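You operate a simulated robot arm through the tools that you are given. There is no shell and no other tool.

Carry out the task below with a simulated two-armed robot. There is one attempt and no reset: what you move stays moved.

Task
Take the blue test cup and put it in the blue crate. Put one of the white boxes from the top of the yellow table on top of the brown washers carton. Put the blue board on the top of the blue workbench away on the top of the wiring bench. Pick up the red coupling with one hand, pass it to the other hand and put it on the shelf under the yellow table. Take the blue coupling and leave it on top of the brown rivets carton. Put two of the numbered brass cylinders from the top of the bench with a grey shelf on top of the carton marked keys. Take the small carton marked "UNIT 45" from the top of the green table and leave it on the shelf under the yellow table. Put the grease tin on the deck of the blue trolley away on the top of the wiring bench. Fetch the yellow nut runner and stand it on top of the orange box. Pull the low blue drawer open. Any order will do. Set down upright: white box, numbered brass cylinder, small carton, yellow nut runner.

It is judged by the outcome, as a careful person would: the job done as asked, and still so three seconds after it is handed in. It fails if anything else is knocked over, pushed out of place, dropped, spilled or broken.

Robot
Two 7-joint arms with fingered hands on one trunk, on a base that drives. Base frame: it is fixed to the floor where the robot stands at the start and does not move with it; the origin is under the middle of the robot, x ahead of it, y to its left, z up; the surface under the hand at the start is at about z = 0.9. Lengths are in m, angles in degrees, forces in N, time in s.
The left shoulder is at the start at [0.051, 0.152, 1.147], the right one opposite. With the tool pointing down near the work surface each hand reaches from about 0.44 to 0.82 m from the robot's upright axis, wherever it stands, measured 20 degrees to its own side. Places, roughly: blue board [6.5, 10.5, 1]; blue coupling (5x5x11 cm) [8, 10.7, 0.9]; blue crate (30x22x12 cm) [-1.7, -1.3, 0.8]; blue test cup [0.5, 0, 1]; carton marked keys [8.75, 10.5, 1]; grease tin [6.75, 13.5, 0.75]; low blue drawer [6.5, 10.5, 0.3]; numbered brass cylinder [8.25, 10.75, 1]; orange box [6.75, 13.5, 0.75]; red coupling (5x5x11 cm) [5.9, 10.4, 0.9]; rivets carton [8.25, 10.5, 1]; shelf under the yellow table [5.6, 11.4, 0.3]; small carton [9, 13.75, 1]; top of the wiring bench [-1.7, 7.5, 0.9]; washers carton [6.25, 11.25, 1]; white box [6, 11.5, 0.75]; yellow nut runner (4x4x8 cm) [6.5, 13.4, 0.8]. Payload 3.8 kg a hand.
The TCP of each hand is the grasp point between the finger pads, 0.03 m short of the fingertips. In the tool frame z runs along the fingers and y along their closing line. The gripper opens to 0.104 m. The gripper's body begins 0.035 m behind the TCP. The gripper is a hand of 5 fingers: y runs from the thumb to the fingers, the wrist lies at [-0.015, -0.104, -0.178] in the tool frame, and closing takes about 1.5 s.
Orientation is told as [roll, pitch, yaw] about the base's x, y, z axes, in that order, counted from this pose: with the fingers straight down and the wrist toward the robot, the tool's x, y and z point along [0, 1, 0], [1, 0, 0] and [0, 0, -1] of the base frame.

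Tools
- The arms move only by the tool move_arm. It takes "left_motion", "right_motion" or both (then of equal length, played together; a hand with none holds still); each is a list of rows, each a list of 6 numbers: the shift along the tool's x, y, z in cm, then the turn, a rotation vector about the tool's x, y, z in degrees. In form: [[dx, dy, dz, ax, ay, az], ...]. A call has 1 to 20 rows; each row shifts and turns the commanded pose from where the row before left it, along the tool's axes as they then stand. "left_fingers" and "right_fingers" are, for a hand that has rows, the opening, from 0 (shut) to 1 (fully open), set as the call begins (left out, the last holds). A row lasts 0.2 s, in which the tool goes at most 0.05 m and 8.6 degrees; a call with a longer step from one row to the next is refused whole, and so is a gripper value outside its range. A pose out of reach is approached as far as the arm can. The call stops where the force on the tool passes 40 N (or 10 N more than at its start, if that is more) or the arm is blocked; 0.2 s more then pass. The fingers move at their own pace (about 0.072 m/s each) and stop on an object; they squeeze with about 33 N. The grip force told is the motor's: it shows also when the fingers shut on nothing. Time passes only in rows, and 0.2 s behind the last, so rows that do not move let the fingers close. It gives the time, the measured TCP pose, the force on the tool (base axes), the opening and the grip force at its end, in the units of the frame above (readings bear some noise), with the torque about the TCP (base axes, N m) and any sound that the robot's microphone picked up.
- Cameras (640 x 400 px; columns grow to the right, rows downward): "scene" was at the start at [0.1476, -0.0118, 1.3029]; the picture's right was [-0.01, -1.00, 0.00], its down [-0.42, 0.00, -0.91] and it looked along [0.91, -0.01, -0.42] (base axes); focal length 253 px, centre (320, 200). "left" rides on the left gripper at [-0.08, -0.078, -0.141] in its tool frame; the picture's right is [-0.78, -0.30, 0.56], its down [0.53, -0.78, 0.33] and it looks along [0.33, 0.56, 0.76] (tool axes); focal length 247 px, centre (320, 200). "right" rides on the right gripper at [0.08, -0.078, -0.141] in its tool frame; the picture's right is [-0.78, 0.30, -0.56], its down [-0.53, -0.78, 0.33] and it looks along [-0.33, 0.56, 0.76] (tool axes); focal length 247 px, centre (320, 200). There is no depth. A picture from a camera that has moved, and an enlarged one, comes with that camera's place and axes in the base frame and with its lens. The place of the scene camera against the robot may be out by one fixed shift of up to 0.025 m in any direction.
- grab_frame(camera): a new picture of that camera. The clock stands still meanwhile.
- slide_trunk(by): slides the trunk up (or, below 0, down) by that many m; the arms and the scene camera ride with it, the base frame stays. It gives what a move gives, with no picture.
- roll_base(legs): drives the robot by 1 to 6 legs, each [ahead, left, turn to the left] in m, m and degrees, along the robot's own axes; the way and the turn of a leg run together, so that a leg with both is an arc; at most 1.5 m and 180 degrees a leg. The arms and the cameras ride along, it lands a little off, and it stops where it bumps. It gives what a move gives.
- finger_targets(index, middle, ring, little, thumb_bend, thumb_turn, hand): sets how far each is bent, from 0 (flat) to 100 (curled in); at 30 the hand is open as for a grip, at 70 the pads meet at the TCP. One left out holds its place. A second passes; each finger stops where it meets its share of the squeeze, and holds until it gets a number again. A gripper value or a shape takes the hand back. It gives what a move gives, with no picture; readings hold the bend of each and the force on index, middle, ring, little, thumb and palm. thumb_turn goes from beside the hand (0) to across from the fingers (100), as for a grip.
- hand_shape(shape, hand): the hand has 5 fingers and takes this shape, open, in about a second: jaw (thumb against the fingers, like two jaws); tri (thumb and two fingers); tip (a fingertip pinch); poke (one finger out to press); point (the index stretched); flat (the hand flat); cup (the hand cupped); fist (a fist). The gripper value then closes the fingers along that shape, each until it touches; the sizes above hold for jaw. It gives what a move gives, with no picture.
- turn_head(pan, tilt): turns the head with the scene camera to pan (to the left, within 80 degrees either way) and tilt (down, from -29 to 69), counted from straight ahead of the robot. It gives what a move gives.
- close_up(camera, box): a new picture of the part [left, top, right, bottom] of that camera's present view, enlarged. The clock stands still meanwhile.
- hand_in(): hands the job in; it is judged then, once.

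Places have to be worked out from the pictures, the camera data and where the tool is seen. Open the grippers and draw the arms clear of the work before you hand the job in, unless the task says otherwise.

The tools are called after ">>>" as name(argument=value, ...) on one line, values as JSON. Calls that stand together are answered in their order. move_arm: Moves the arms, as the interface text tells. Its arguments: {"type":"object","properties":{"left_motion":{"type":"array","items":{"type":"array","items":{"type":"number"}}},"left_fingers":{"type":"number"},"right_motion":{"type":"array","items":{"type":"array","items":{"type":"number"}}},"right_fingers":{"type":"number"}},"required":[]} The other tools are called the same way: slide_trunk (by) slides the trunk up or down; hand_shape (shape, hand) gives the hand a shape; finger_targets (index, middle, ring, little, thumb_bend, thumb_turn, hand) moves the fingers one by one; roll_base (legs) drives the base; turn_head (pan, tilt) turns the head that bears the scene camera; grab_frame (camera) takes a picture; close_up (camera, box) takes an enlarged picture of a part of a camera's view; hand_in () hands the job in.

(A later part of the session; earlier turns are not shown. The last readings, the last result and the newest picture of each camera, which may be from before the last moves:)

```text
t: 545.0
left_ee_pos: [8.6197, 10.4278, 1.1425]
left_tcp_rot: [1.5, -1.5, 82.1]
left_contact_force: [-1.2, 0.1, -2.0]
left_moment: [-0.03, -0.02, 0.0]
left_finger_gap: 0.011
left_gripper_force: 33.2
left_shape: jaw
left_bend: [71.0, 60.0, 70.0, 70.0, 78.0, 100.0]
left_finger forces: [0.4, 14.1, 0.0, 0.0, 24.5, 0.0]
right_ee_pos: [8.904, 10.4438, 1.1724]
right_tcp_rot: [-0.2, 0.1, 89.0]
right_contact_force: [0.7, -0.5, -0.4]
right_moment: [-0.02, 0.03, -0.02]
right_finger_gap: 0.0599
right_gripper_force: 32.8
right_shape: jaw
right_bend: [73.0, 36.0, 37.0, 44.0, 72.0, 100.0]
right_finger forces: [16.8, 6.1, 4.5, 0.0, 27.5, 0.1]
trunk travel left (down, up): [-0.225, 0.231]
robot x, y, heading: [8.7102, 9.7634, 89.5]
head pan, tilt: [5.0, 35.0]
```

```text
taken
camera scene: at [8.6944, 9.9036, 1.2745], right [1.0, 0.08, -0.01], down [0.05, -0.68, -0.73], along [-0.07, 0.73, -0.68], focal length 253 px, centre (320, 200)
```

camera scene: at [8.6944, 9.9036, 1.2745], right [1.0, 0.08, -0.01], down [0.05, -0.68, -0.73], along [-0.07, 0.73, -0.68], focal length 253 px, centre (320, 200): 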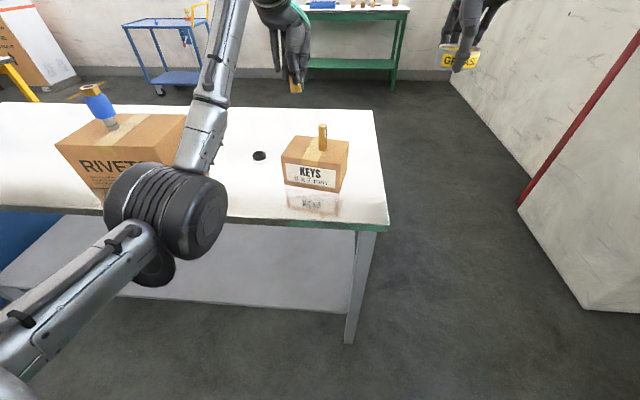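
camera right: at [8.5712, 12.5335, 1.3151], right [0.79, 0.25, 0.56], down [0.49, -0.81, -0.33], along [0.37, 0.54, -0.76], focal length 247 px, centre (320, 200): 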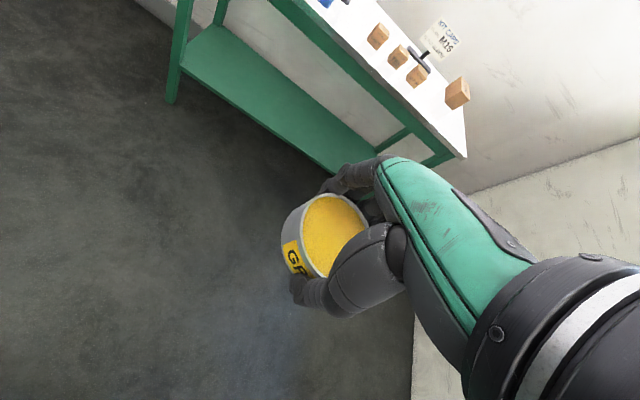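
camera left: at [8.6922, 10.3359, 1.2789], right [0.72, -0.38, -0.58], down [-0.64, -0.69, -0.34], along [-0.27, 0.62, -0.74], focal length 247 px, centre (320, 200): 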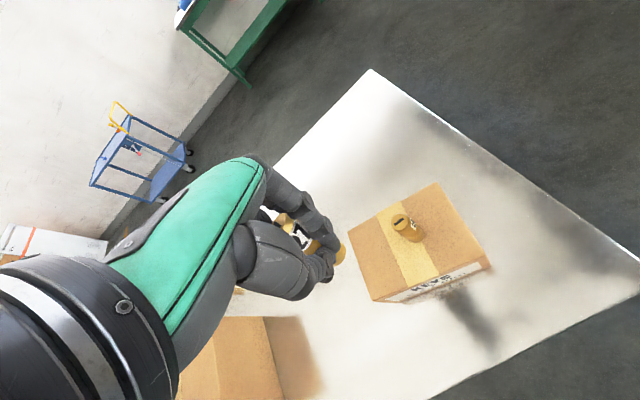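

The left half of the KEYS top is free; target ≈[8.608,10.477], 5.7 cm from cylinder 35. I move over it and lower part-way.

>>> move_arm(left_motion=[[0.8, 2.3, 0, 0, 0, 0], [0.8, 2.3, 0, 0, 0, 0], [0, 0, 3, 0, 0, 0], [0, 0, 3, 0, 0, 0], [0, 0, 2, 0, 0, 0], [0, 0, 0, 0, 0, 0]])

>>> grab_frame(camera="left")

>>> close_up(camera="scene", box=[230, 70, 390, 210])

```text
t: 546.4
left_ee_pos: [8.6078, 10.4768, 1.0652]
left_tcp_rot: [1.5, -1.4, 82.0]
left_contact_force: [0.8, 1.0, -1.6]
left_moment: [-0.03, -0.01, 0.02]
left_finger_gap: 0.0112
left_gripper_force: 32.9
left_shape: jaw
left_bend: [71.0, 60.0, 70.0, 70.0, 78.0, 100.0]
left_finger forces: [0.4, 14.1, 0.0, 0.0, 24.9, 0.0]
right_ee_pos: [8.903, 10.4442, 1.1724]
right_tcp_rot: [-0.2, 0.0, 89.0]
right_contact_force: [0.0, -0.2, -3.0]
right_moment: [-0.04, 0.02, 0.02]
right_finger_gap: 0.0597
right_gripper_force: 32.8
right_shape: jaw
right_bend: [73.0, 36.0, 37.0, 44.0, 72.0, 100.0]
right_finger forces: [16.9, 6.0, 4.4, 0.0, 27.5, 0.0]
trunk travel left (down, up): [-0.225, 0.231]
robot x, y, heading: [8.7119, 9.7627, 89.6]
head pan, tilt: [5.0, 35.0]
```

```text
taken
camera left: at [8.6808, 10.3854, 1.2015], right [0.72, -0.38, -0.58], down [-0.64, -0.69, -0.34], along [-0.27, 0.62, -0.74], focal length 247 px, centre (320, 200)
```

left: 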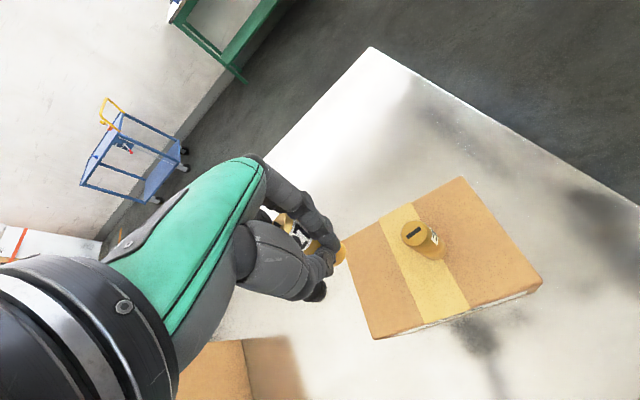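

```text
2.86 times, centred on (310, 140) of scene
camera zoom: at [8.6945, 9.9034, 1.2746], right [1.0, 0.08, -0.01], down [0.05, -0.68, -0.73], along [-0.07, 0.73, -0.68], focal length 723 px, centre (349, 371)
```

zoom: 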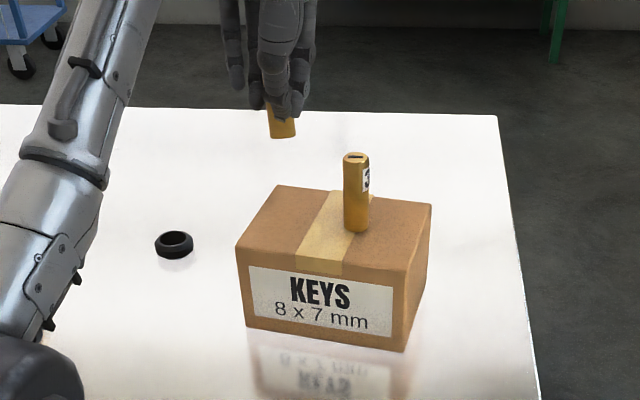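

The cylinder leans about 9° (bottom to the right). I correct by rolling the hand 8° and look again.

>>> move_arm(left_motion=[[0, 0, 0, 0, 4, 0], [0, 0, 0, 0, 4, 0], [0, 0, 0, 0, 0, 0]])

>>> close_up(camera="scene", box=[270, 80, 350, 150])

>>> close_up(camera="left", box=[250, 190, 450, 340])

```text
t: 547.2
left_ee_pos: [8.6098, 10.4782, 1.0638]
left_tcp_rot: [9.4, -1.5, 82.1]
left_contact_force: [-0.5, -0.9, -1.6]
left_moment: [-0.01, -0.02, 0.02]
left_finger_gap: 0.0112
left_gripper_force: 32.7
left_shape: jaw
left_bend: [71.0, 60.0, 70.0, 70.0, 78.0, 100.0]
left_finger forces: [0.5, 14.2, 0.1, 0.1, 24.9, 0.0]
right_ee_pos: [8.9033, 10.4446, 1.1721]
right_tcp_rot: [-0.1, 0.1, 89.1]
right_contact_force: [0.2, -0.2, -4.4]
right_moment: [-0.02, 0.0, -0.01]
right_finger_gap: 0.0599
right_gripper_force: 32.7
right_shape: jaw
right_bend: [73.0, 36.0, 37.0, 44.0, 72.0, 100.0]
right_finger forces: [16.9, 6.1, 4.4, 0.1, 27.4, 0.0]
trunk travel left (down, up): [-0.225, 0.231]
robot x, y, heading: [8.7146, 9.7663, 89.5]
head pan, tilt: [5.0, 35.0]
```

```text
5.71 times, centred on (310, 115) of scene
camera zoom: at [8.6943, 9.9036, 1.2745], right [1.0, 0.08, -0.01], down [0.05, -0.68, -0.73], along [-0.07, 0.73, -0.68], focal length 1446 px, centre (377, 686)
```

zoom: 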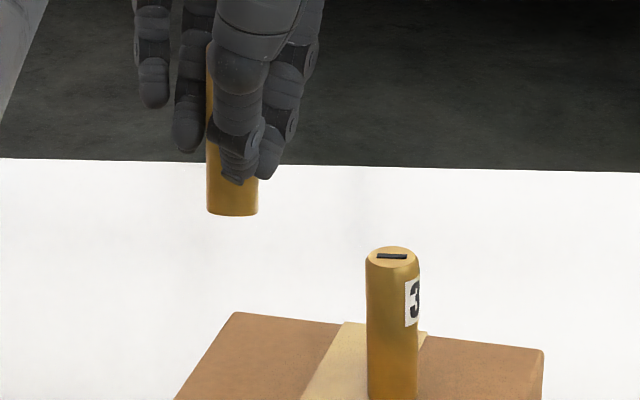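

```text
2.67 times, centred on (350, 265) of left
camera zoom: at [8.6995, 10.3838, 1.1882], right [0.63, -0.37, -0.68], down [-0.68, -0.68, -0.26], along [-0.37, 0.63, -0.68], focal length 659 px, centre (240, 27)
```

zoom: 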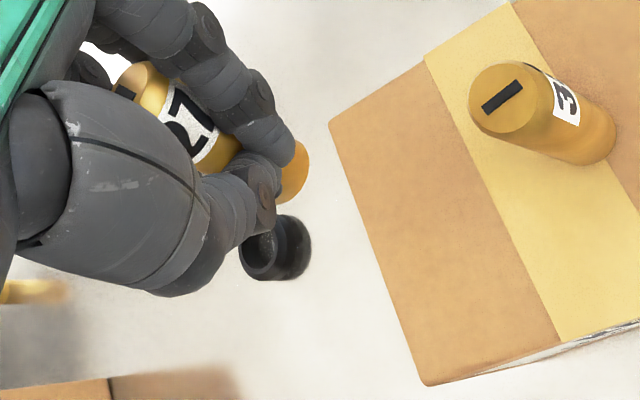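

It is upright now. Its foot is near the carton's left edge, so I shift 1 cm right and lower in steps, watching the clearance to cylinder 35.

>>> move_arm(left_motion=[[-1, 0, 0, 0, 0, 0], [0, 0, 1.5, 0, 0, 0], [0, 0, 1.5, 0, 0, 0], [0, 0, 1, 0, 0, 0], [0, 0, 0, 0, 0, 0]])

>>> close_up(camera="scene", box=[260, 90, 360, 180])

>>> close_up(camera="left", box=[250, 190, 450, 340])

```text
t: 548.4
left_ee_pos: [8.6128, 10.4794, 1.0228]
left_tcp_rot: [9.4, -1.5, 82.0]
left_contact_force: [-0.3, -0.3, -1.3]
left_moment: [0.0, -0.06, -0.02]
left_finger_gap: 0.0109
left_gripper_force: 32.9
left_shape: jaw
left_bend: [71.0, 60.0, 70.0, 70.0, 78.0, 100.0]
left_finger forces: [0.5, 14.1, 0.1, 0.1, 24.9, 0.0]
right_ee_pos: [8.903, 10.4432, 1.173]
right_tcp_rot: [-0.2, 0.1, 89.1]
right_contact_force: [-0.2, -0.4, -2.3]
right_moment: [-0.02, 0.04, 0.01]
right_finger_gap: 0.0596
right_gripper_force: 33.6
right_shape: jaw
right_bend: [73.0, 36.0, 37.0, 44.0, 72.0, 100.0]
right_finger forces: [16.8, 6.1, 4.3, 0.1, 27.5, 0.1]
trunk travel left (down, up): [-0.225, 0.231]
robot x, y, heading: [8.7131, 9.7637, 89.6]
head pan, tilt: [5.0, 35.0]
```

```text
4.44 times, centred on (310, 135) of scene
camera zoom: at [8.6944, 9.9035, 1.2745], right [1.0, 0.08, -0.01], down [0.05, -0.68, -0.73], along [-0.07, 0.73, -0.68], focal length 1125 px, centre (364, 489)
```

zoom: 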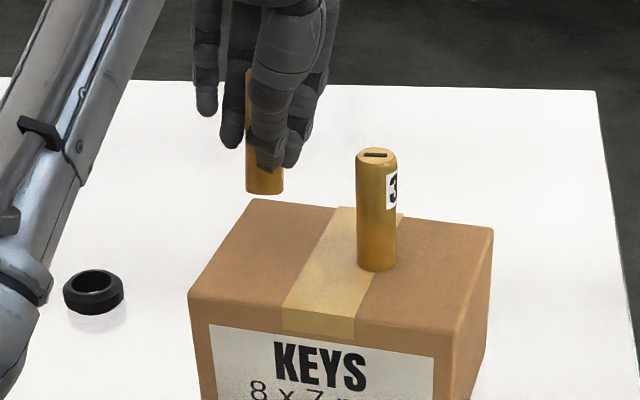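

```text
2.67 times, centred on (350, 265) of left
camera zoom: at [8.7029, 10.3851, 1.1463], right [0.63, -0.37, -0.68], down [-0.68, -0.68, -0.26], along [-0.37, 0.63, -0.68], focal length 659 px, centre (240, 27)
```

zoom: 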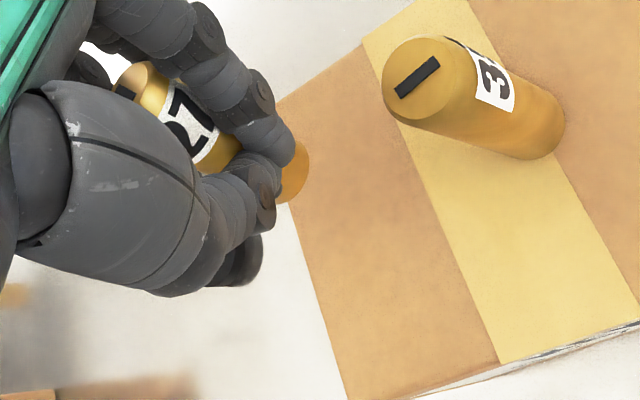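

Good position. I continue down, compensating the small sideways drift of the tilted hand.

>>> move_arm(left_motion=[[-0.3, 0, 1, 0, 0, 0], [-0.3, 0, 1, 0, 0, 0], [-0.1, 0, 0.5, 0, 0, 0], [0, 0, 0, 0, 0, 0]])

>>> close_up(camera="scene", box=[260, 90, 360, 180])

```text
t: 549.4
left_ee_pos: [8.6153, 10.4784, 0.9971]
left_tcp_rot: [9.5, -1.5, 82.1]
left_contact_force: [-1.1, 0.1, -1.2]
left_moment: [-0.05, -0.01, -0.03]
left_finger_gap: 0.011
left_gripper_force: 33.1
left_shape: jaw
left_bend: [71.0, 60.0, 70.0, 70.0, 78.0, 100.0]
left_finger forces: [0.5, 14.1, 0.0, 0.0, 25.0, 0.1]
right_ee_pos: [8.9047, 10.4437, 1.1726]
right_tcp_rot: [-0.2, 0.2, 89.0]
right_contact_force: [-0.1, 0.0, -2.9]
right_moment: [-0.03, 0.07, -0.01]
right_finger_gap: 0.0596
right_gripper_force: 32.7
right_shape: jaw
right_bend: [73.0, 36.0, 37.0, 44.0, 72.0, 100.0]
right_finger forces: [16.9, 6.0, 4.4, 0.0, 27.5, 0.0]
trunk travel left (down, up): [-0.225, 0.231]
robot x, y, heading: [8.7143, 9.7682, 89.4]
head pan, tilt: [5.0, 35.0]
```

```text
4.44 times, centred on (310, 135) of scene
camera zoom: at [8.6945, 9.9035, 1.2745], right [1.0, 0.08, -0.01], down [0.05, -0.68, -0.73], along [-0.07, 0.73, -0.68], focal length 1125 px, centre (364, 489)
```

zoom: 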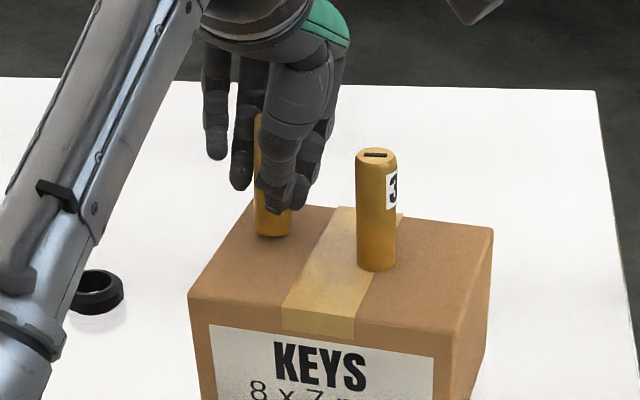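

Almost touching by the picture. I continue in 3 mm steps.

>>> move_arm(left_motion=[[0, 0, 0.3, 0, 0, 0], [0, 0, 0.3, 0, 0, 0], [0, 0, 0.3, 0, 0, 0], [0, 0, 0, 0, 0, 0]])

```text
t: 550.4
left_ee_pos: [8.6145, 10.4749, 0.9935]
left_tcp_rot: [9.5, -2.1, 82.0]
left_contact_force: [0.0, -4.3, 21.4]
left_moment: [0.16, 0.23, 0.03]
left_finger_gap: 0.0126
left_gripper_force: 33.1
left_shape: jaw
left_bend: [71.0, 59.0, 70.0, 70.0, 78.0, 100.0]
left_finger forces: [0.1, 16.1, 0.3, 0.0, 34.4, 0.1]
right_ee_pos: [8.904, 10.4395, 1.1746]
right_tcp_rot: [-0.3, -0.2, 89.1]
right_contact_force: [-0.5, -0.4, -2.9]
right_moment: [0.01, 0.0, 0.05]
right_finger_gap: 0.0598
right_gripper_force: 33.2
right_shape: jaw
right_bend: [73.0, 36.0, 37.0, 44.0, 72.0, 100.0]
right_finger forces: [16.8, 6.1, 4.4, 0.0, 27.5, 0.0]
trunk travel left (down, up): [-0.225, 0.231]
robot x, y, heading: [8.7117, 9.7652, 89.8]
head pan, tilt: [5.0, 35.0]
```

Contact (21 N). I ease up about 4 mm and look before opening.

>>> move_arm(left_motion=[[0, 0, -0.3, 0, 0, 0], [0, 0, -0.15, 0, 0, 0], [0, 0, 0, 0, 0, 0]])

>>> close_up(camera="scene", box=[260, 90, 360, 180])

>>> close_up(camera="left", box=[250, 190, 450, 340])

```text
t: 551.2
left_ee_pos: [8.6148, 10.4755, 0.9939]
left_tcp_rot: [9.4, -1.7, 82.0]
left_contact_force: [1.1, -2.9, 13.2]
left_moment: [0.03, 0.07, -0.02]
left_finger_gap: 0.0125
left_gripper_force: 33.2
left_shape: jaw
left_bend: [71.0, 59.0, 70.0, 70.0, 78.0, 100.0]
left_finger forces: [0.1, 15.9, 0.3, 0.0, 32.2, 0.0]
right_ee_pos: [8.9045, 10.4425, 1.1742]
right_tcp_rot: [-0.2, -0.1, 89.1]
right_contact_force: [-0.1, -0.3, -2.3]
right_moment: [-0.02, 0.0, 0.02]
right_finger_gap: 0.0599
right_gripper_force: 32.8
right_shape: jaw
right_bend: [73.0, 36.0, 37.0, 44.0, 72.0, 100.0]
right_finger forces: [16.9, 6.0, 4.5, 0.0, 27.5, 0.0]
trunk travel left (down, up): [-0.225, 0.231]
robot x, y, heading: [8.7139, 9.764, 89.7]
head pan, tilt: [5.0, 35.0]
```

```text
4.44 times, centred on (310, 135) of scene
camera zoom: at [8.695, 9.9006, 1.2749], right [1.0, 0.08, -0.01], down [0.05, -0.68, -0.73], along [-0.07, 0.73, -0.68], focal length 1125 px, centre (364, 489)
```

zoom: 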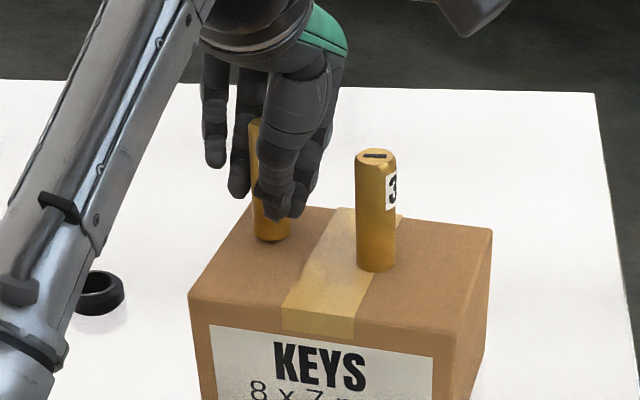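

```text
2.67 times, centred on (350, 265) of left
camera zoom: at [8.7051, 10.3826, 1.1176], right [0.63, -0.37, -0.69], down [-0.68, -0.68, -0.26], along [-0.37, 0.63, -0.68], focal length 659 px, centre (240, 27)
```

zoom: 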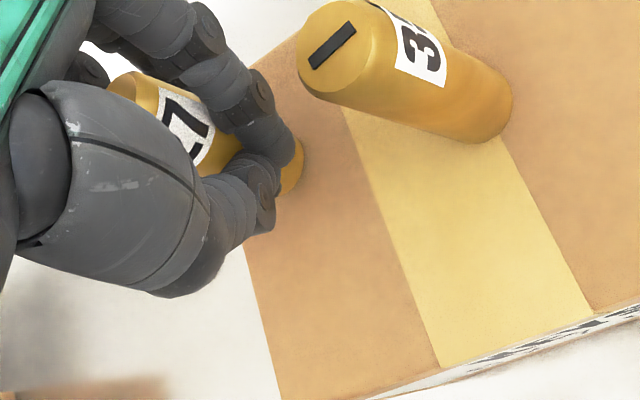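

The cylinder stands upright on the carton. I ease a touch more and open the hand slowly.

>>> move_arm(left_motion=[[0, 0, -0.2, 0, 0, 0], [0, 0, 0, 0, 0, 0]])

>>> move_arm(left_motion=[[0, 0, 0, 0, 0, 0], [0, 0, 0, 0, 0, 0], [0, 0, 0, 0, 0, 0], [0, 0, 0, 0, 0, 0]], left_fingers=0.5)

>>> close_up(camera="scene", box=[260, 90, 360, 180])

>>> close_up(camera="left", box=[250, 190, 450, 340])

```text
t: 551.8
left_ee_pos: [8.6149, 10.4774, 0.9954]
left_tcp_rot: [9.5, -1.5, 82.1]
left_contact_force: [0.3, -2.1, 7.0]
left_moment: [-0.02, 0.01, 0.03]
left_finger_gap: 0.0126
left_gripper_force: 32.3
left_shape: jaw
left_bend: [71.0, 59.0, 70.0, 70.0, 78.0, 100.0]
left_finger forces: [0.2, 14.7, 0.2, 0.0, 29.9, 0.0]
right_ee_pos: [8.9035, 10.4422, 1.1736]
right_tcp_rot: [-0.2, 0.1, 89.1]
right_contact_force: [-0.6, 0.3, -3.8]
right_moment: [-0.01, 0.02, 0.01]
right_finger_gap: 0.0597
right_gripper_force: 32.9
right_shape: jaw
right_bend: [73.0, 36.0, 37.0, 44.0, 72.0, 100.0]
right_finger forces: [16.8, 6.2, 4.4, 0.1, 27.5, 0.1]
trunk travel left (down, up): [-0.225, 0.231]
robot x, y, heading: [8.7115, 9.7649, 89.8]
head pan, tilt: [5.0, 35.0]
```

```text
t: 552.8
left_ee_pos: [8.6159, 10.4785, 0.9936]
left_tcp_rot: [9.5, -1.5, 82.1]
left_contact_force: [-0.9, 0.0, 0.1]
left_moment: [0.01, -0.01, -0.03]
left_finger_gap: 0.0518
left_gripper_force: 0.0
left_shape: jaw
left_bend: [74.0, 45.0, 41.0, 41.0, 70.0, 100.0]
left_finger forces: [0.1, 0.1, 0.0, 0.0, 0.0, 0.0]
right_ee_pos: [8.9042, 10.4439, 1.1722]
right_tcp_rot: [-0.1, 0.0, 89.1]
right_contact_force: [0.5, -1.4, -1.9]
right_moment: [0.03, 0.01, 0.0]
right_finger_gap: 0.0595
right_gripper_force: 33.3
right_shape: jaw
right_bend: [73.0, 36.0, 37.0, 44.0, 72.0, 100.0]
right_finger forces: [16.9, 6.2, 4.4, 0.1, 27.6, 0.0]
trunk travel left (down, up): [-0.225, 0.231]
robot x, y, heading: [8.7105, 9.7669, 89.7]
head pan, tilt: [5.0, 35.0]
```

```text
4.44 times, centred on (310, 135) of scene
camera zoom: at [8.6945, 9.9035, 1.2745], right [1.0, 0.08, -0.01], down [0.05, -0.68, -0.73], along [-0.07, 0.73, -0.68], focal length 1125 px, centre (364, 489)
```

zoom: 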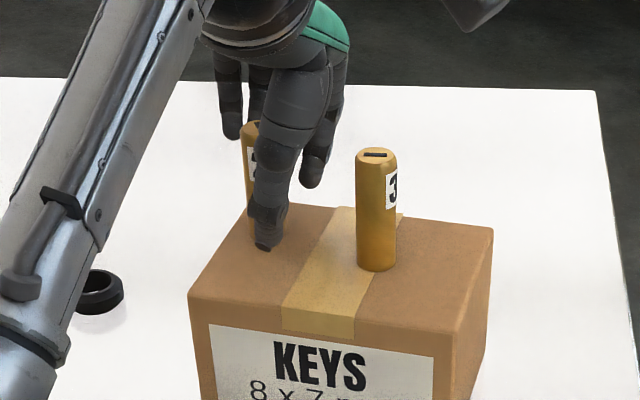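

```text
2.67 times, centred on (350, 265) of left
camera zoom: at [8.7057, 10.3851, 1.1183], right [0.63, -0.37, -0.68], down [-0.68, -0.68, -0.26], along [-0.37, 0.63, -0.68], focal length 659 px, centre (240, 27)
```

zoom: 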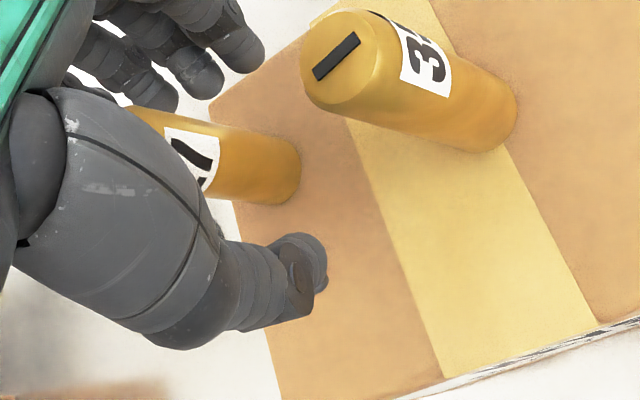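

Cylinder 27 stands free on the carton. I lift the hand straight up, compensating the tilt, then restore its attitude.

>>> move_arm(left_motion=[[0.14, 0, -1, 0, 0, 0], [0.28, 0, -2, 0, 0, 0], [0.42, 0, -3, 0, 0, 0], [0.56, 0, -4, 0, 0, 0], [0.56, 0, -4, 0, 0, 0], [0, 0, 0, 0, -4, 0], [0, 0, 0, 0, -4, 0], [0, 0, 0, 0, 0, 0]])

>>> grab_frame(camera="scene")

>>> close_up(camera="scene", box=[260, 90, 360, 200])

>>> grab_frame(camera="left")

```text
t: 554.6
left_ee_pos: [8.618, 10.4744, 1.1369]
left_tcp_rot: [1.4, -1.4, 82.0]
left_contact_force: [-0.2, -1.1, -0.5]
left_moment: [0.0, -0.01, -0.01]
left_finger_gap: 0.0517
left_gripper_force: 0.1
left_shape: jaw
left_bend: [74.0, 45.0, 41.0, 41.0, 70.0, 100.0]
left_finger forces: [0.1, 0.1, 0.1, 0.0, 0.1, 0.1]
right_ee_pos: [8.9031, 10.4434, 1.1725]
right_tcp_rot: [-0.2, 0.0, 89.2]
right_contact_force: [0.7, -0.4, -2.6]
right_moment: [-0.02, 0.01, -0.04]
right_finger_gap: 0.0595
right_gripper_force: 33.5
right_shape: jaw
right_bend: [73.0, 36.0, 37.0, 44.0, 72.0, 100.0]
right_finger forces: [16.9, 6.1, 4.3, 0.0, 27.5, 0.0]
trunk travel left (down, up): [-0.225, 0.231]
robot x, y, heading: [8.7132, 9.766, 89.7]
head pan, tilt: [5.0, 35.0]
```

```text
taken
camera scene: at [8.6947, 9.9031, 1.2746], right [1.0, 0.08, -0.01], down [0.05, -0.68, -0.73], along [-0.07, 0.73, -0.68], focal length 253 px, centre (320, 200)
```

scene: 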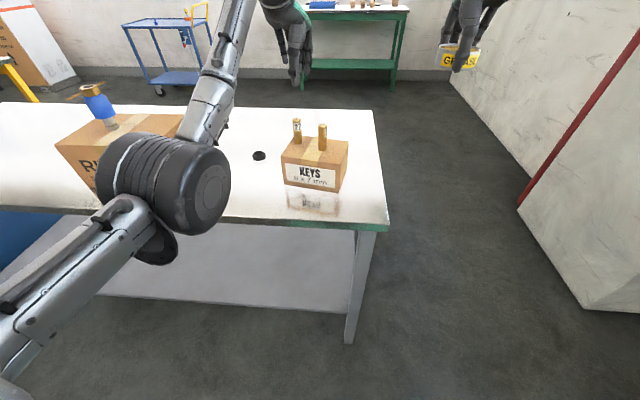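

```text
3.64 times, centred on (310, 145) of scene
camera zoom: at [8.6947, 9.9031, 1.2746], right [1.0, 0.08, -0.01], down [0.05, -0.68, -0.73], along [-0.07, 0.73, -0.68], focal length 920 px, centre (356, 400)
```

zoom: 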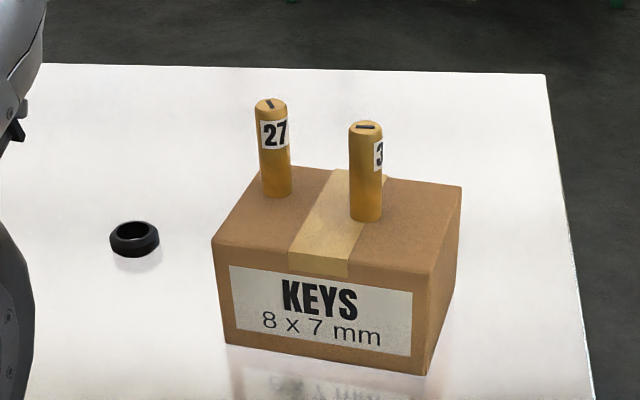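

```text
taken
camera left: at [8.6894, 10.3821, 1.273], right [0.72, -0.38, -0.58], down [-0.64, -0.69, -0.34], along [-0.27, 0.62, -0.74], focal length 247 px, centre (320, 200)
```

left: 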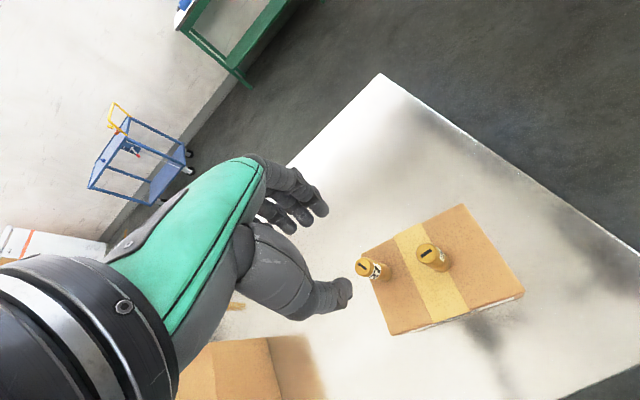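

Both numbered cylinders stand upright on KEYS. Now the blue board: I back to y≈9.4 and strafe west to the blue workbench, keeping clear of the open drawer.

>>> roll_base(legs=[[-0.34, 0, 0.3], [0, 1.03, 0], [0, 1.03, 0]])

>>> turn_head(pan=5, tilt=35)

>>> grab_frame(camera="scene")

>>> grab_frame(camera="left")

```text
t: 566.6
left_ee_pos: [6.5668, 10.1331, 1.1357]
left_tcp_rot: [1.4, -1.5, 82.6]
left_contact_force: [0.2, -0.4, 0.1]
left_moment: [-0.01, -0.01, 0.01]
left_finger_gap: 0.0518
left_gripper_force: 0.0
left_shape: jaw
left_bend: [74.0, 45.0, 41.0, 41.0, 70.0, 100.0]
left_finger forces: [0.0, 0.0, 0.0, 0.0, 0.0, 0.0]
right_ee_pos: [6.8529, 10.1072, 1.1733]
right_tcp_rot: [-0.2, 0.0, 89.5]
right_contact_force: [-0.6, 0.4, -3.0]
right_moment: [-0.02, 0.05, 0.0]
right_finger_gap: 0.0598
right_gripper_force: 32.5
right_shape: jaw
right_bend: [73.0, 36.0, 37.0, 44.0, 72.0, 100.0]
right_finger forces: [16.9, 6.1, 4.4, 0.0, 27.6, 0.1]
trunk travel left (down, up): [-0.225, 0.231]
robot x, y, heading: [6.6654, 9.4244, 90.1]
head pan, tilt: [5.0, 35.0]
```

```text
t: 567.2
left_ee_pos: [6.5657, 10.1344, 1.137]
left_tcp_rot: [1.6, -1.5, 82.6]
left_contact_force: [0.5, 1.1, -0.4]
left_moment: [-0.01, 0.02, 0.01]
left_finger_gap: 0.0517
left_gripper_force: 0.1
left_shape: jaw
left_bend: [74.0, 45.0, 41.0, 41.0, 70.0, 100.0]
left_finger forces: [0.0, 0.1, 0.0, 0.1, 0.1, 0.0]
right_ee_pos: [6.8521, 10.1054, 1.1712]
right_tcp_rot: [-0.2, 0.1, 89.5]
right_contact_force: [0.7, -0.6, -3.1]
right_moment: [0.0, 0.04, -0.01]
right_finger_gap: 0.0597
right_gripper_force: 33.0
right_shape: jaw
right_bend: [73.0, 36.0, 37.0, 44.0, 72.0, 100.0]
right_finger forces: [16.9, 6.1, 4.4, 0.0, 27.5, 0.0]
trunk travel left (down, up): [-0.225, 0.231]
robot x, y, heading: [6.6636, 9.4264, 90.2]
head pan, tilt: [5.0, 35.0]
```

```text
taken
camera scene: at [6.6469, 9.5642, 1.2746], right [1.0, 0.09, -0.01], down [0.05, -0.68, -0.73], along [-0.07, 0.73, -0.68], focal length 253 px, centre (320, 200)
```

scene: 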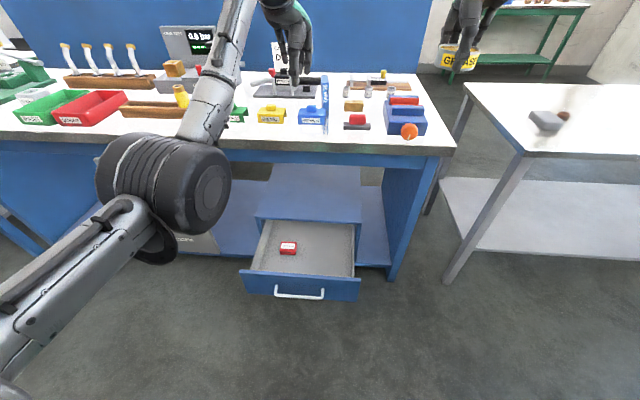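

```text
taken
camera left: at [6.6385, 10.0431, 1.2727], right [0.72, -0.38, -0.58], down [-0.64, -0.69, -0.34], along [-0.28, 0.62, -0.74], focal length 247 px, centre (320, 200)
```

left: 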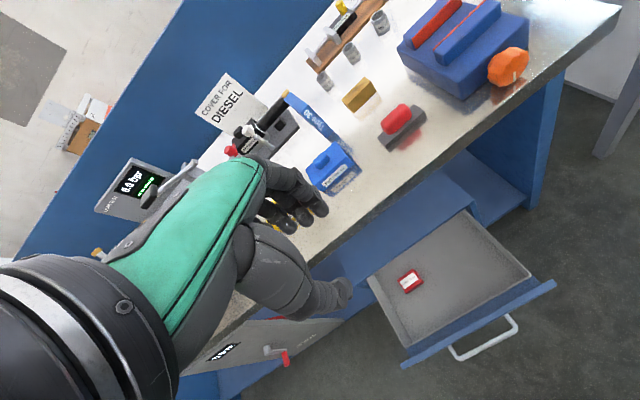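

I zoom in on the blue board.

>>> close_up(camera="scene", box=[250, 60, 440, 170])

>>> close_up(camera="left", box=[250, 70, 430, 220])

>>> close_up(camera="right", box=[0, 0, 320, 300])

```text
3.37 times, centred on (345, 115) of scene
camera zoom: at [6.6469, 9.5642, 1.2746], right [1.0, 0.09, -0.01], down [0.05, -0.68, -0.73], along [-0.07, 0.73, -0.68], focal length 852 px, centre (236, 486)
```

zoom: 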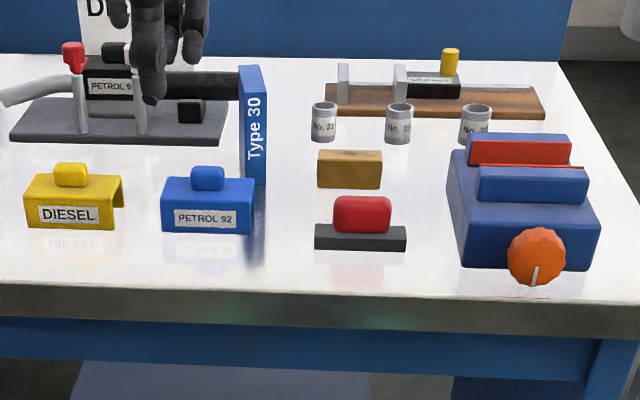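

```text
2.67 times, centred on (340, 145) of left
camera zoom: at [6.6385, 10.0431, 1.2727], right [0.72, -0.38, -0.58], down [-0.64, -0.69, -0.34], along [-0.28, 0.62, -0.74], focal length 659 px, centre (267, 347)
```

zoom: 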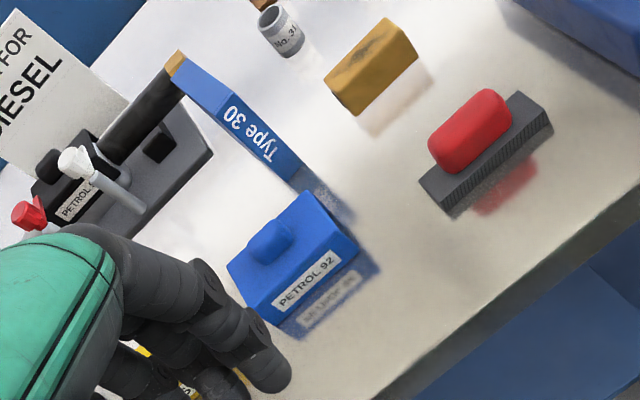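

```text
1.33 times, centred on (160, 150) of right
camera zoom: at [6.7713, 10.0289, 1.3152], right [0.78, 0.29, 0.56], down [0.53, -0.78, -0.33], along [0.34, 0.55, -0.76], focal length 329 px, centre (533, 267)
```

zoom: 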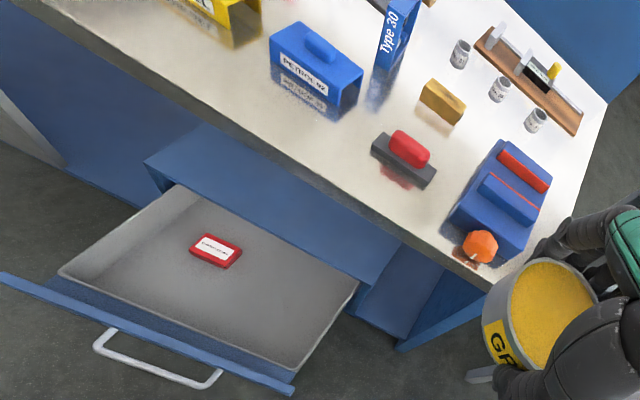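

The board is a slim upright block ≈3 cm thick, ~9 cm deep and 13.5 cm tall, its front face at ≈[6.588,10.504], top z≈1.005. I move up to y≈9.73 (short of the drawer handle at y≈10.02) for a closer look from above.

>>> roll_base(legs=[[0.3, -0.05, 0]])

>>> grab_frame(camera="left")

>>> turn_head(pan=8, tilt=45)

>>> grab_frame(camera="scene")

```text
t: 569.2
left_ee_pos: [6.6122, 10.4332, 1.1362]
left_tcp_rot: [1.5, -1.6, 82.7]
left_contact_force: [-0.2, 0.4, 0.4]
left_moment: [-0.01, -0.01, 0.03]
left_finger_gap: 0.0516
left_gripper_force: 0.1
left_shape: jaw
left_bend: [74.0, 45.0, 41.0, 41.0, 70.0, 100.0]
left_finger forces: [0.0, 0.1, 0.0, 0.0, 0.1, 0.0]
right_ee_pos: [6.8983, 10.4071, 1.1734]
right_tcp_rot: [-0.2, 0.0, 89.7]
right_contact_force: [-0.8, 0.3, -2.9]
right_moment: [-0.01, 0.01, 0.02]
right_finger_gap: 0.0597
right_gripper_force: 33.1
right_shape: jaw
right_bend: [73.0, 36.0, 37.0, 44.0, 72.0, 100.0]
right_finger forces: [16.9, 6.1, 4.4, 0.0, 27.4, 0.1]
trunk travel left (down, up): [-0.225, 0.231]
robot x, y, heading: [6.7118, 9.73, 90.2]
head pan, tilt: [5.0, 35.0]
```

```text
taken
camera left: at [6.6853, 10.3426, 1.2733], right [0.72, -0.38, -0.58], down [-0.64, -0.69, -0.34], along [-0.28, 0.62, -0.74], focal length 247 px, centre (320, 200)
```

left: 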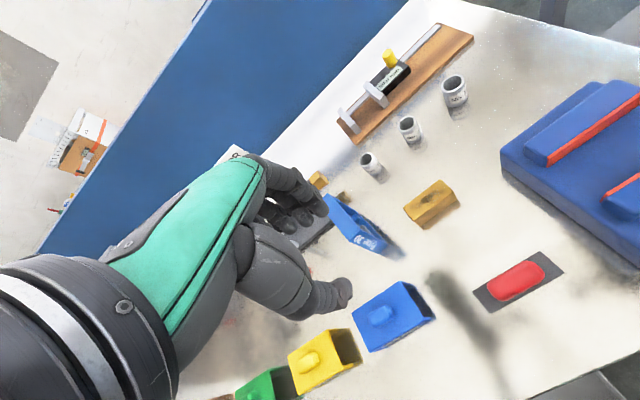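

```text
t: 570.0
left_ee_pos: [6.6122, 10.4351, 1.1354]
left_tcp_rot: [1.5, -1.5, 82.7]
left_contact_force: [-0.7, -0.1, -0.6]
left_moment: [0.0, -0.01, -0.01]
left_finger_gap: 0.0517
left_gripper_force: 0.2
left_shape: jaw
left_bend: [74.0, 45.0, 41.0, 41.0, 70.0, 100.0]
left_finger forces: [0.1, 0.1, 0.0, 0.1, 0.0, 0.0]
right_ee_pos: [6.8989, 10.4079, 1.1709]
right_tcp_rot: [-0.2, 0.1, 89.7]
right_contact_force: [0.0, 0.8, -2.4]
right_moment: [-0.02, 0.01, 0.01]
right_finger_gap: 0.0595
right_gripper_force: 33.1
right_shape: jaw
right_bend: [73.0, 36.0, 37.0, 44.0, 72.0, 100.0]
right_finger forces: [17.0, 6.1, 4.4, 0.0, 27.6, 0.0]
trunk travel left (down, up): [-0.225, 0.231]
robot x, y, heading: [6.7146, 9.7284, 89.8]
head pan, tilt: [8.0, 45.0]
```

```text
taken
camera scene: at [6.6916, 9.8559, 1.2609], right [0.99, 0.14, -0.02], down [0.1, -0.79, -0.6], along [-0.1, 0.59, -0.8], focal length 253 px, centre (320, 200)
```

scene: 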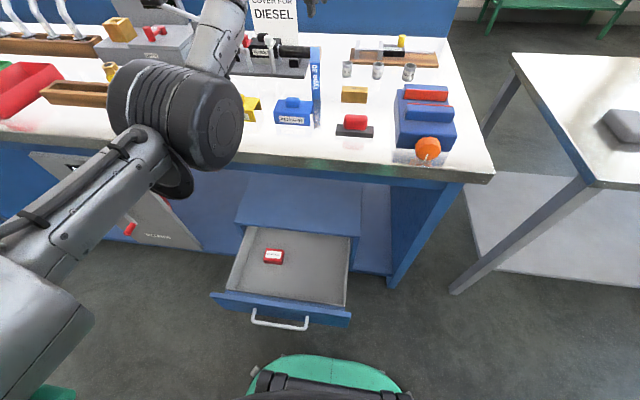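

I zoom in on the board from the left camera.

>>> close_up(camera="left", box=[290, 160, 420, 280])

>>> close_up(camera="scene", box=[270, 30, 370, 140])

>>> grab_frame(camera="right")

```text
3.33 times, centred on (355, 220) of left
camera zoom: at [6.6854, 10.3439, 1.2725], right [0.72, -0.38, -0.58], down [-0.64, -0.69, -0.34], along [-0.28, 0.62, -0.74], focal length 823 px, centre (203, 133)
```

zoom: 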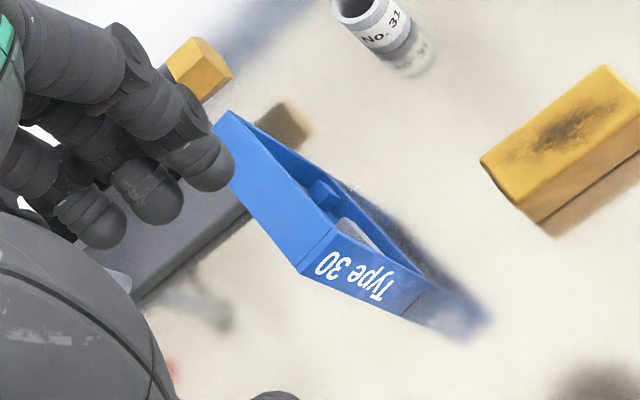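

```text
3.64 times, centred on (320, 85) of scene
camera zoom: at [6.6916, 9.8559, 1.2609], right [0.99, 0.14, -0.02], down [0.1, -0.79, -0.6], along [-0.1, 0.59, -0.8], focal length 920 px, centre (320, 618)
```

zoom: 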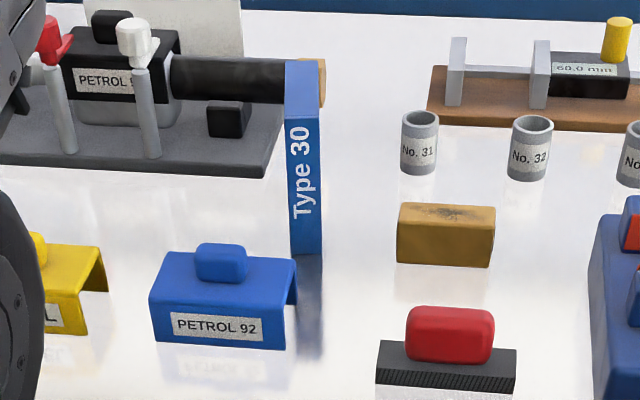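

```text
taken
camera right: at [6.8182, 10.33, 1.3151], right [0.78, 0.29, 0.56], down [0.53, -0.78, -0.33], along [0.34, 0.55, -0.76], focal length 247 px, centre (320, 200)
```

right: 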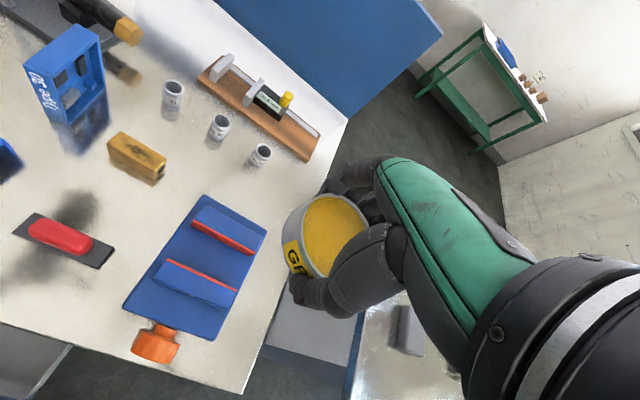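

From the right camera it is clearly a small board frame: ≈2.2 cm thick, 9.2 cm deep, ~10 cm tall, centre ≈[6.59,10.552], top z≈0.968, turned ~+7°. I will grip it front-to-back; for reach I raise both hands, then lower the trunk 0.1 m (which leans the shoulders forward).

>>> move_arm(left_motion=[[0, 0, -3, 0, 0, -7], [0, 0, -3, 0, 0, -7], [0, 0, 0, 0, 0, 0], [0, 0, 0, 0, 0, 0]], right_motion=[[0, -2, -3, 0, 0, 0], [0, -2, -3, 0, 0, 0], [0, 0, -3, 0, 0, 0], [0, 0, 0, 0, 0, 0]], left_fingers=1)

>>> slide_trunk(by=-0.11)

>>> move_arm(left_motion=[[0, 2, 0, 0, 0, 0], [0, 3, 0, 0, 0, 0], [0, 3, 0, 0, 0, 0], [0, 3, 0, 0, 0, 0], [0, 0, 0, 0, 0, 0]])

>>> grab_frame(camera="left")

>>> grab_frame(camera="scene")

```text
t: 571.0
left_ee_pos: [6.6141, 10.4315, 1.1981]
left_tcp_rot: [1.1, -1.9, 96.8]
left_contact_force: [0.0, -0.3, -0.8]
left_moment: [0.0, -0.01, -0.03]
left_finger_gap: 0.1036
left_gripper_force: 0.1
left_shape: jaw
left_bend: [30.0, 30.0, 30.0, 30.0, 30.0, 98.0]
left_finger forces: [0.0, 0.1, 0.1, 0.0, 0.0, 0.0]
right_ee_pos: [6.9001, 10.3658, 1.2632]
right_tcp_rot: [-0.2, 0.0, 89.7]
right_contact_force: [0.0, -0.6, -3.0]
right_moment: [-0.04, 0.02, 0.01]
right_finger_gap: 0.0597
right_gripper_force: 33.0
right_shape: jaw
right_bend: [73.0, 36.0, 37.0, 44.0, 72.0, 100.0]
right_finger forces: [17.0, 6.1, 4.4, 0.1, 27.5, 0.1]
trunk travel left (down, up): [-0.225, 0.231]
robot x, y, heading: [6.7165, 9.7278, 90.3]
head pan, tilt: [8.0, 45.0]
```

```text
t: 572.4
left_ee_pos: [6.613, 10.4318, 1.0874]
left_tcp_rot: [1.0, -2.0, 96.7]
left_contact_force: [0.9, 0.1, 0.6]
left_moment: [0.02, -0.02, 0.01]
left_finger_gap: 0.1038
left_gripper_force: 0.1
left_shape: jaw
left_bend: [30.0, 30.0, 30.0, 30.0, 30.0, 98.0]
left_finger forces: [0.0, 0.0, 0.1, 0.1, 0.0, 0.1]
right_ee_pos: [6.8985, 10.3659, 1.1541]
right_tcp_rot: [-0.2, 0.1, 89.7]
right_contact_force: [-0.4, -0.5, -2.4]
right_moment: [0.02, -0.01, 0.04]
right_finger_gap: 0.0596
right_gripper_force: 32.3
right_shape: jaw
right_bend: [73.0, 36.0, 37.0, 44.0, 72.0, 100.0]
right_finger forces: [17.0, 6.1, 4.5, 0.1, 27.5, 0.0]
trunk travel left (down, up): [-0.115, 0.341]
robot x, y, heading: [6.7124, 9.727, 90.4]
head pan, tilt: [8.0, 45.0]
```

```text
t: 573.6
left_ee_pos: [6.5995, 10.4983, 1.0779]
left_tcp_rot: [1.1, -1.9, 96.6]
left_contact_force: [0.0, -0.4, -0.8]
left_moment: [-0.02, -0.02, 0.01]
left_finger_gap: 0.104
left_gripper_force: 0.0
left_shape: jaw
left_bend: [30.0, 30.0, 30.0, 30.0, 30.0, 98.0]
left_finger forces: [0.0, 0.1, 0.0, 0.1, 0.0, 0.0]
left hand out of reach, approached as far as the arm can: row 3, 4
right_ee_pos: [6.8996, 10.3665, 1.1526]
right_tcp_rot: [-0.1, 0.1, 89.7]
right_contact_force: [0.5, -0.8, -2.6]
right_moment: [-0.06, 0.03, 0.02]
right_finger_gap: 0.0596
right_gripper_force: 32.9
right_shape: jaw
right_bend: [73.0, 36.0, 37.0, 44.0, 72.0, 100.0]
right_finger forces: [16.9, 6.2, 4.4, 0.1, 27.5, 0.1]
trunk travel left (down, up): [-0.115, 0.341]
robot x, y, heading: [6.7164, 9.7288, 90.3]
head pan, tilt: [8.0, 45.0]
```

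```text
taken
camera left: at [6.6903, 10.4267, 1.2149], right [0.79, -0.19, -0.58], down [-0.45, -0.82, -0.35], along [-0.41, 0.54, -0.74], focal length 247 px, centre (320, 200)
```

left: 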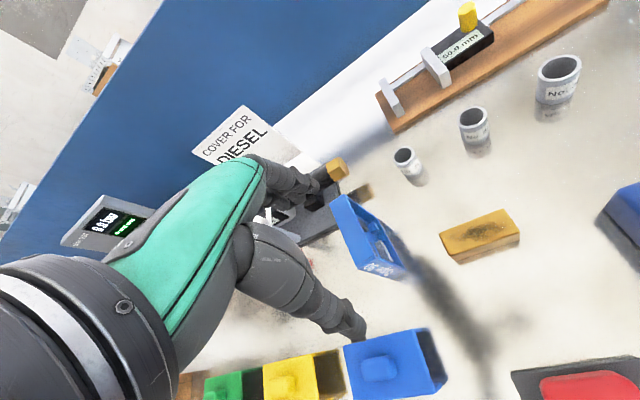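

```text
taken
camera scene: at [6.6914, 9.9184, 1.118], right [0.99, 0.14, -0.04], down [0.1, -0.88, -0.47], along [-0.1, 0.46, -0.88], focal length 253 px, centre (320, 200)
```

scene: 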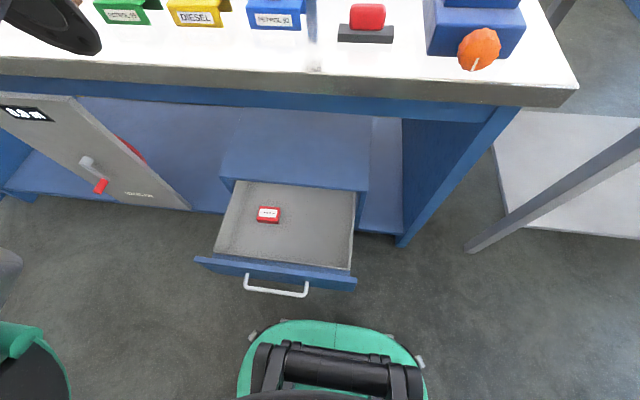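

Still 5 cm short, and the drawer blocks going closer here. From x≈7.0, beside the drawer, I can stand nearer and reach the board to my left. I raise the trunk again and reposition.

>>> slide_trunk(by=0.11)

>>> roll_base(legs=[[-0.05, 0, 0], [0, -0.29, 0], [0.2, 0, 0]])

>>> turn_head(pan=25, tilt=45)

>>> grab_frame(camera="scene")

>>> grab_frame(camera="left")

```text
t: 575.0
left_ee_pos: [6.5978, 10.4395, 1.3106]
left_tcp_rot: [0.0, -10.9, 96.8]
left_contact_force: [-0.3, 0.0, -0.3]
left_moment: [0.01, 0.0, -0.02]
left_finger_gap: 0.1041
left_gripper_force: 0.1
left_shape: jaw
left_bend: [30.0, 30.0, 30.0, 30.0, 30.0, 98.0]
left_finger forces: [0.0, 0.0, 0.1, 0.0, 0.1, 0.0]
right_ee_pos: [6.8982, 10.3681, 1.2605]
right_tcp_rot: [-0.3, 0.1, 89.7]
right_contact_force: [1.0, -0.5, -3.2]
right_moment: [-0.04, 0.08, -0.03]
right_finger_gap: 0.0596
right_gripper_force: 32.7
right_shape: jaw
right_bend: [73.0, 36.0, 37.0, 44.0, 72.0, 100.0]
right_finger forces: [17.0, 6.2, 4.6, 0.1, 27.5, 0.0]
trunk travel left (down, up): [-0.225, 0.231]
robot x, y, heading: [6.7146, 9.7237, 90.3]
head pan, tilt: [8.0, 45.0]
```

```text
t: 578.7
left_ee_pos: [6.8905, 10.5833, 1.313]
left_tcp_rot: [0.0, -11.1, 96.3]
left_contact_force: [-0.5, -0.2, -0.1]
left_moment: [0.02, -0.03, 0.0]
left_finger_gap: 0.1038
left_gripper_force: 0.1
left_shape: jaw
left_bend: [30.0, 30.0, 30.0, 30.0, 30.0, 98.0]
left_finger forces: [0.0, 0.1, 0.0, 0.0, 0.1, 0.1]
right_ee_pos: [7.1895, 10.5104, 1.2643]
right_tcp_rot: [-0.1, -0.1, 89.4]
right_contact_force: [-0.7, 0.2, -2.2]
right_moment: [-0.02, 0.04, 0.04]
right_finger_gap: 0.0596
right_gripper_force: 32.9
right_shape: jaw
right_bend: [73.0, 36.0, 37.0, 44.0, 72.0, 100.0]
right_finger forces: [17.1, 6.2, 4.6, 0.1, 27.7, 0.1]
trunk travel left (down, up): [-0.225, 0.231]
robot x, y, heading: [6.9974, 9.8741, 90.0]
head pan, tilt: [8.0, 45.0]
```

```text
t: 579.5
left_ee_pos: [6.8923, 10.5853, 1.3109]
left_tcp_rot: [0.0, -11.0, 96.3]
left_contact_force: [0.1, -0.3, 0.4]
left_moment: [0.02, 0.03, 0.01]
left_finger_gap: 0.1038
left_gripper_force: 0.1
left_shape: jaw
left_bend: [30.0, 30.0, 30.0, 30.0, 30.0, 98.0]
left_finger forces: [0.0, 0.1, 0.0, 0.0, 0.0, 0.0]
right_ee_pos: [7.1909, 10.5129, 1.2617]
right_tcp_rot: [-0.2, 0.1, 89.2]
right_contact_force: [-0.4, 0.3, -2.2]
right_moment: [-0.02, 0.03, 0.01]
right_finger_gap: 0.0596
right_gripper_force: 32.9
right_shape: jaw
right_bend: [73.0, 36.0, 37.0, 44.0, 72.0, 100.0]
right_finger forces: [17.1, 6.2, 4.6, 0.1, 27.5, 0.0]
trunk travel left (down, up): [-0.225, 0.231]
robot x, y, heading: [7.0038, 9.8724, 90.1]
head pan, tilt: [25.0, 45.0]
```

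```text
taken
camera scene: at [6.9565, 9.9963, 1.2617], right [0.91, 0.41, -0.06], down [0.3, -0.74, -0.61], along [-0.3, 0.54, -0.79], focal length 253 px, centre (320, 200)
```

scene: 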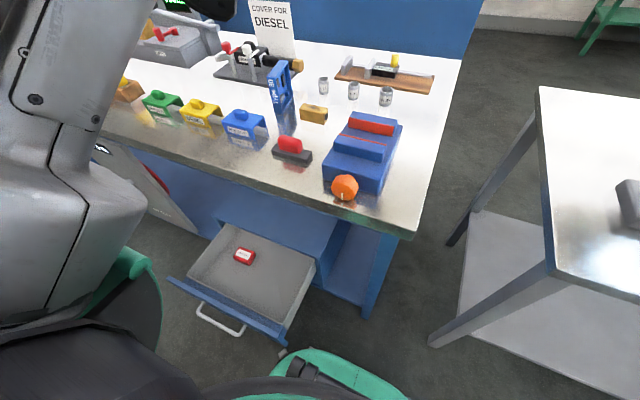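

```text
taken
camera left: at [6.9824, 10.4929, 1.4345], right [0.79, -0.1, -0.6], down [-0.45, -0.75, -0.47], along [-0.41, 0.65, -0.64], focal length 247 px, centre (320, 200)
```

left: 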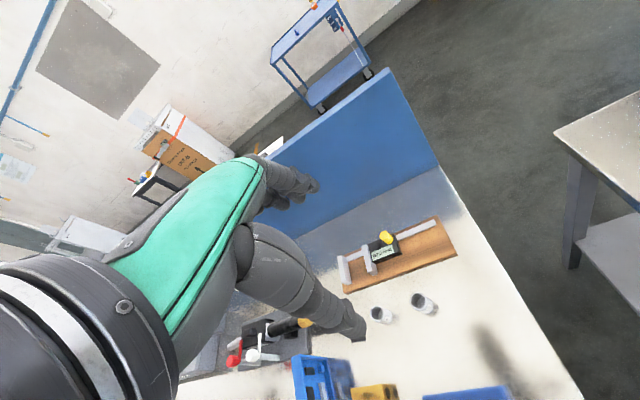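

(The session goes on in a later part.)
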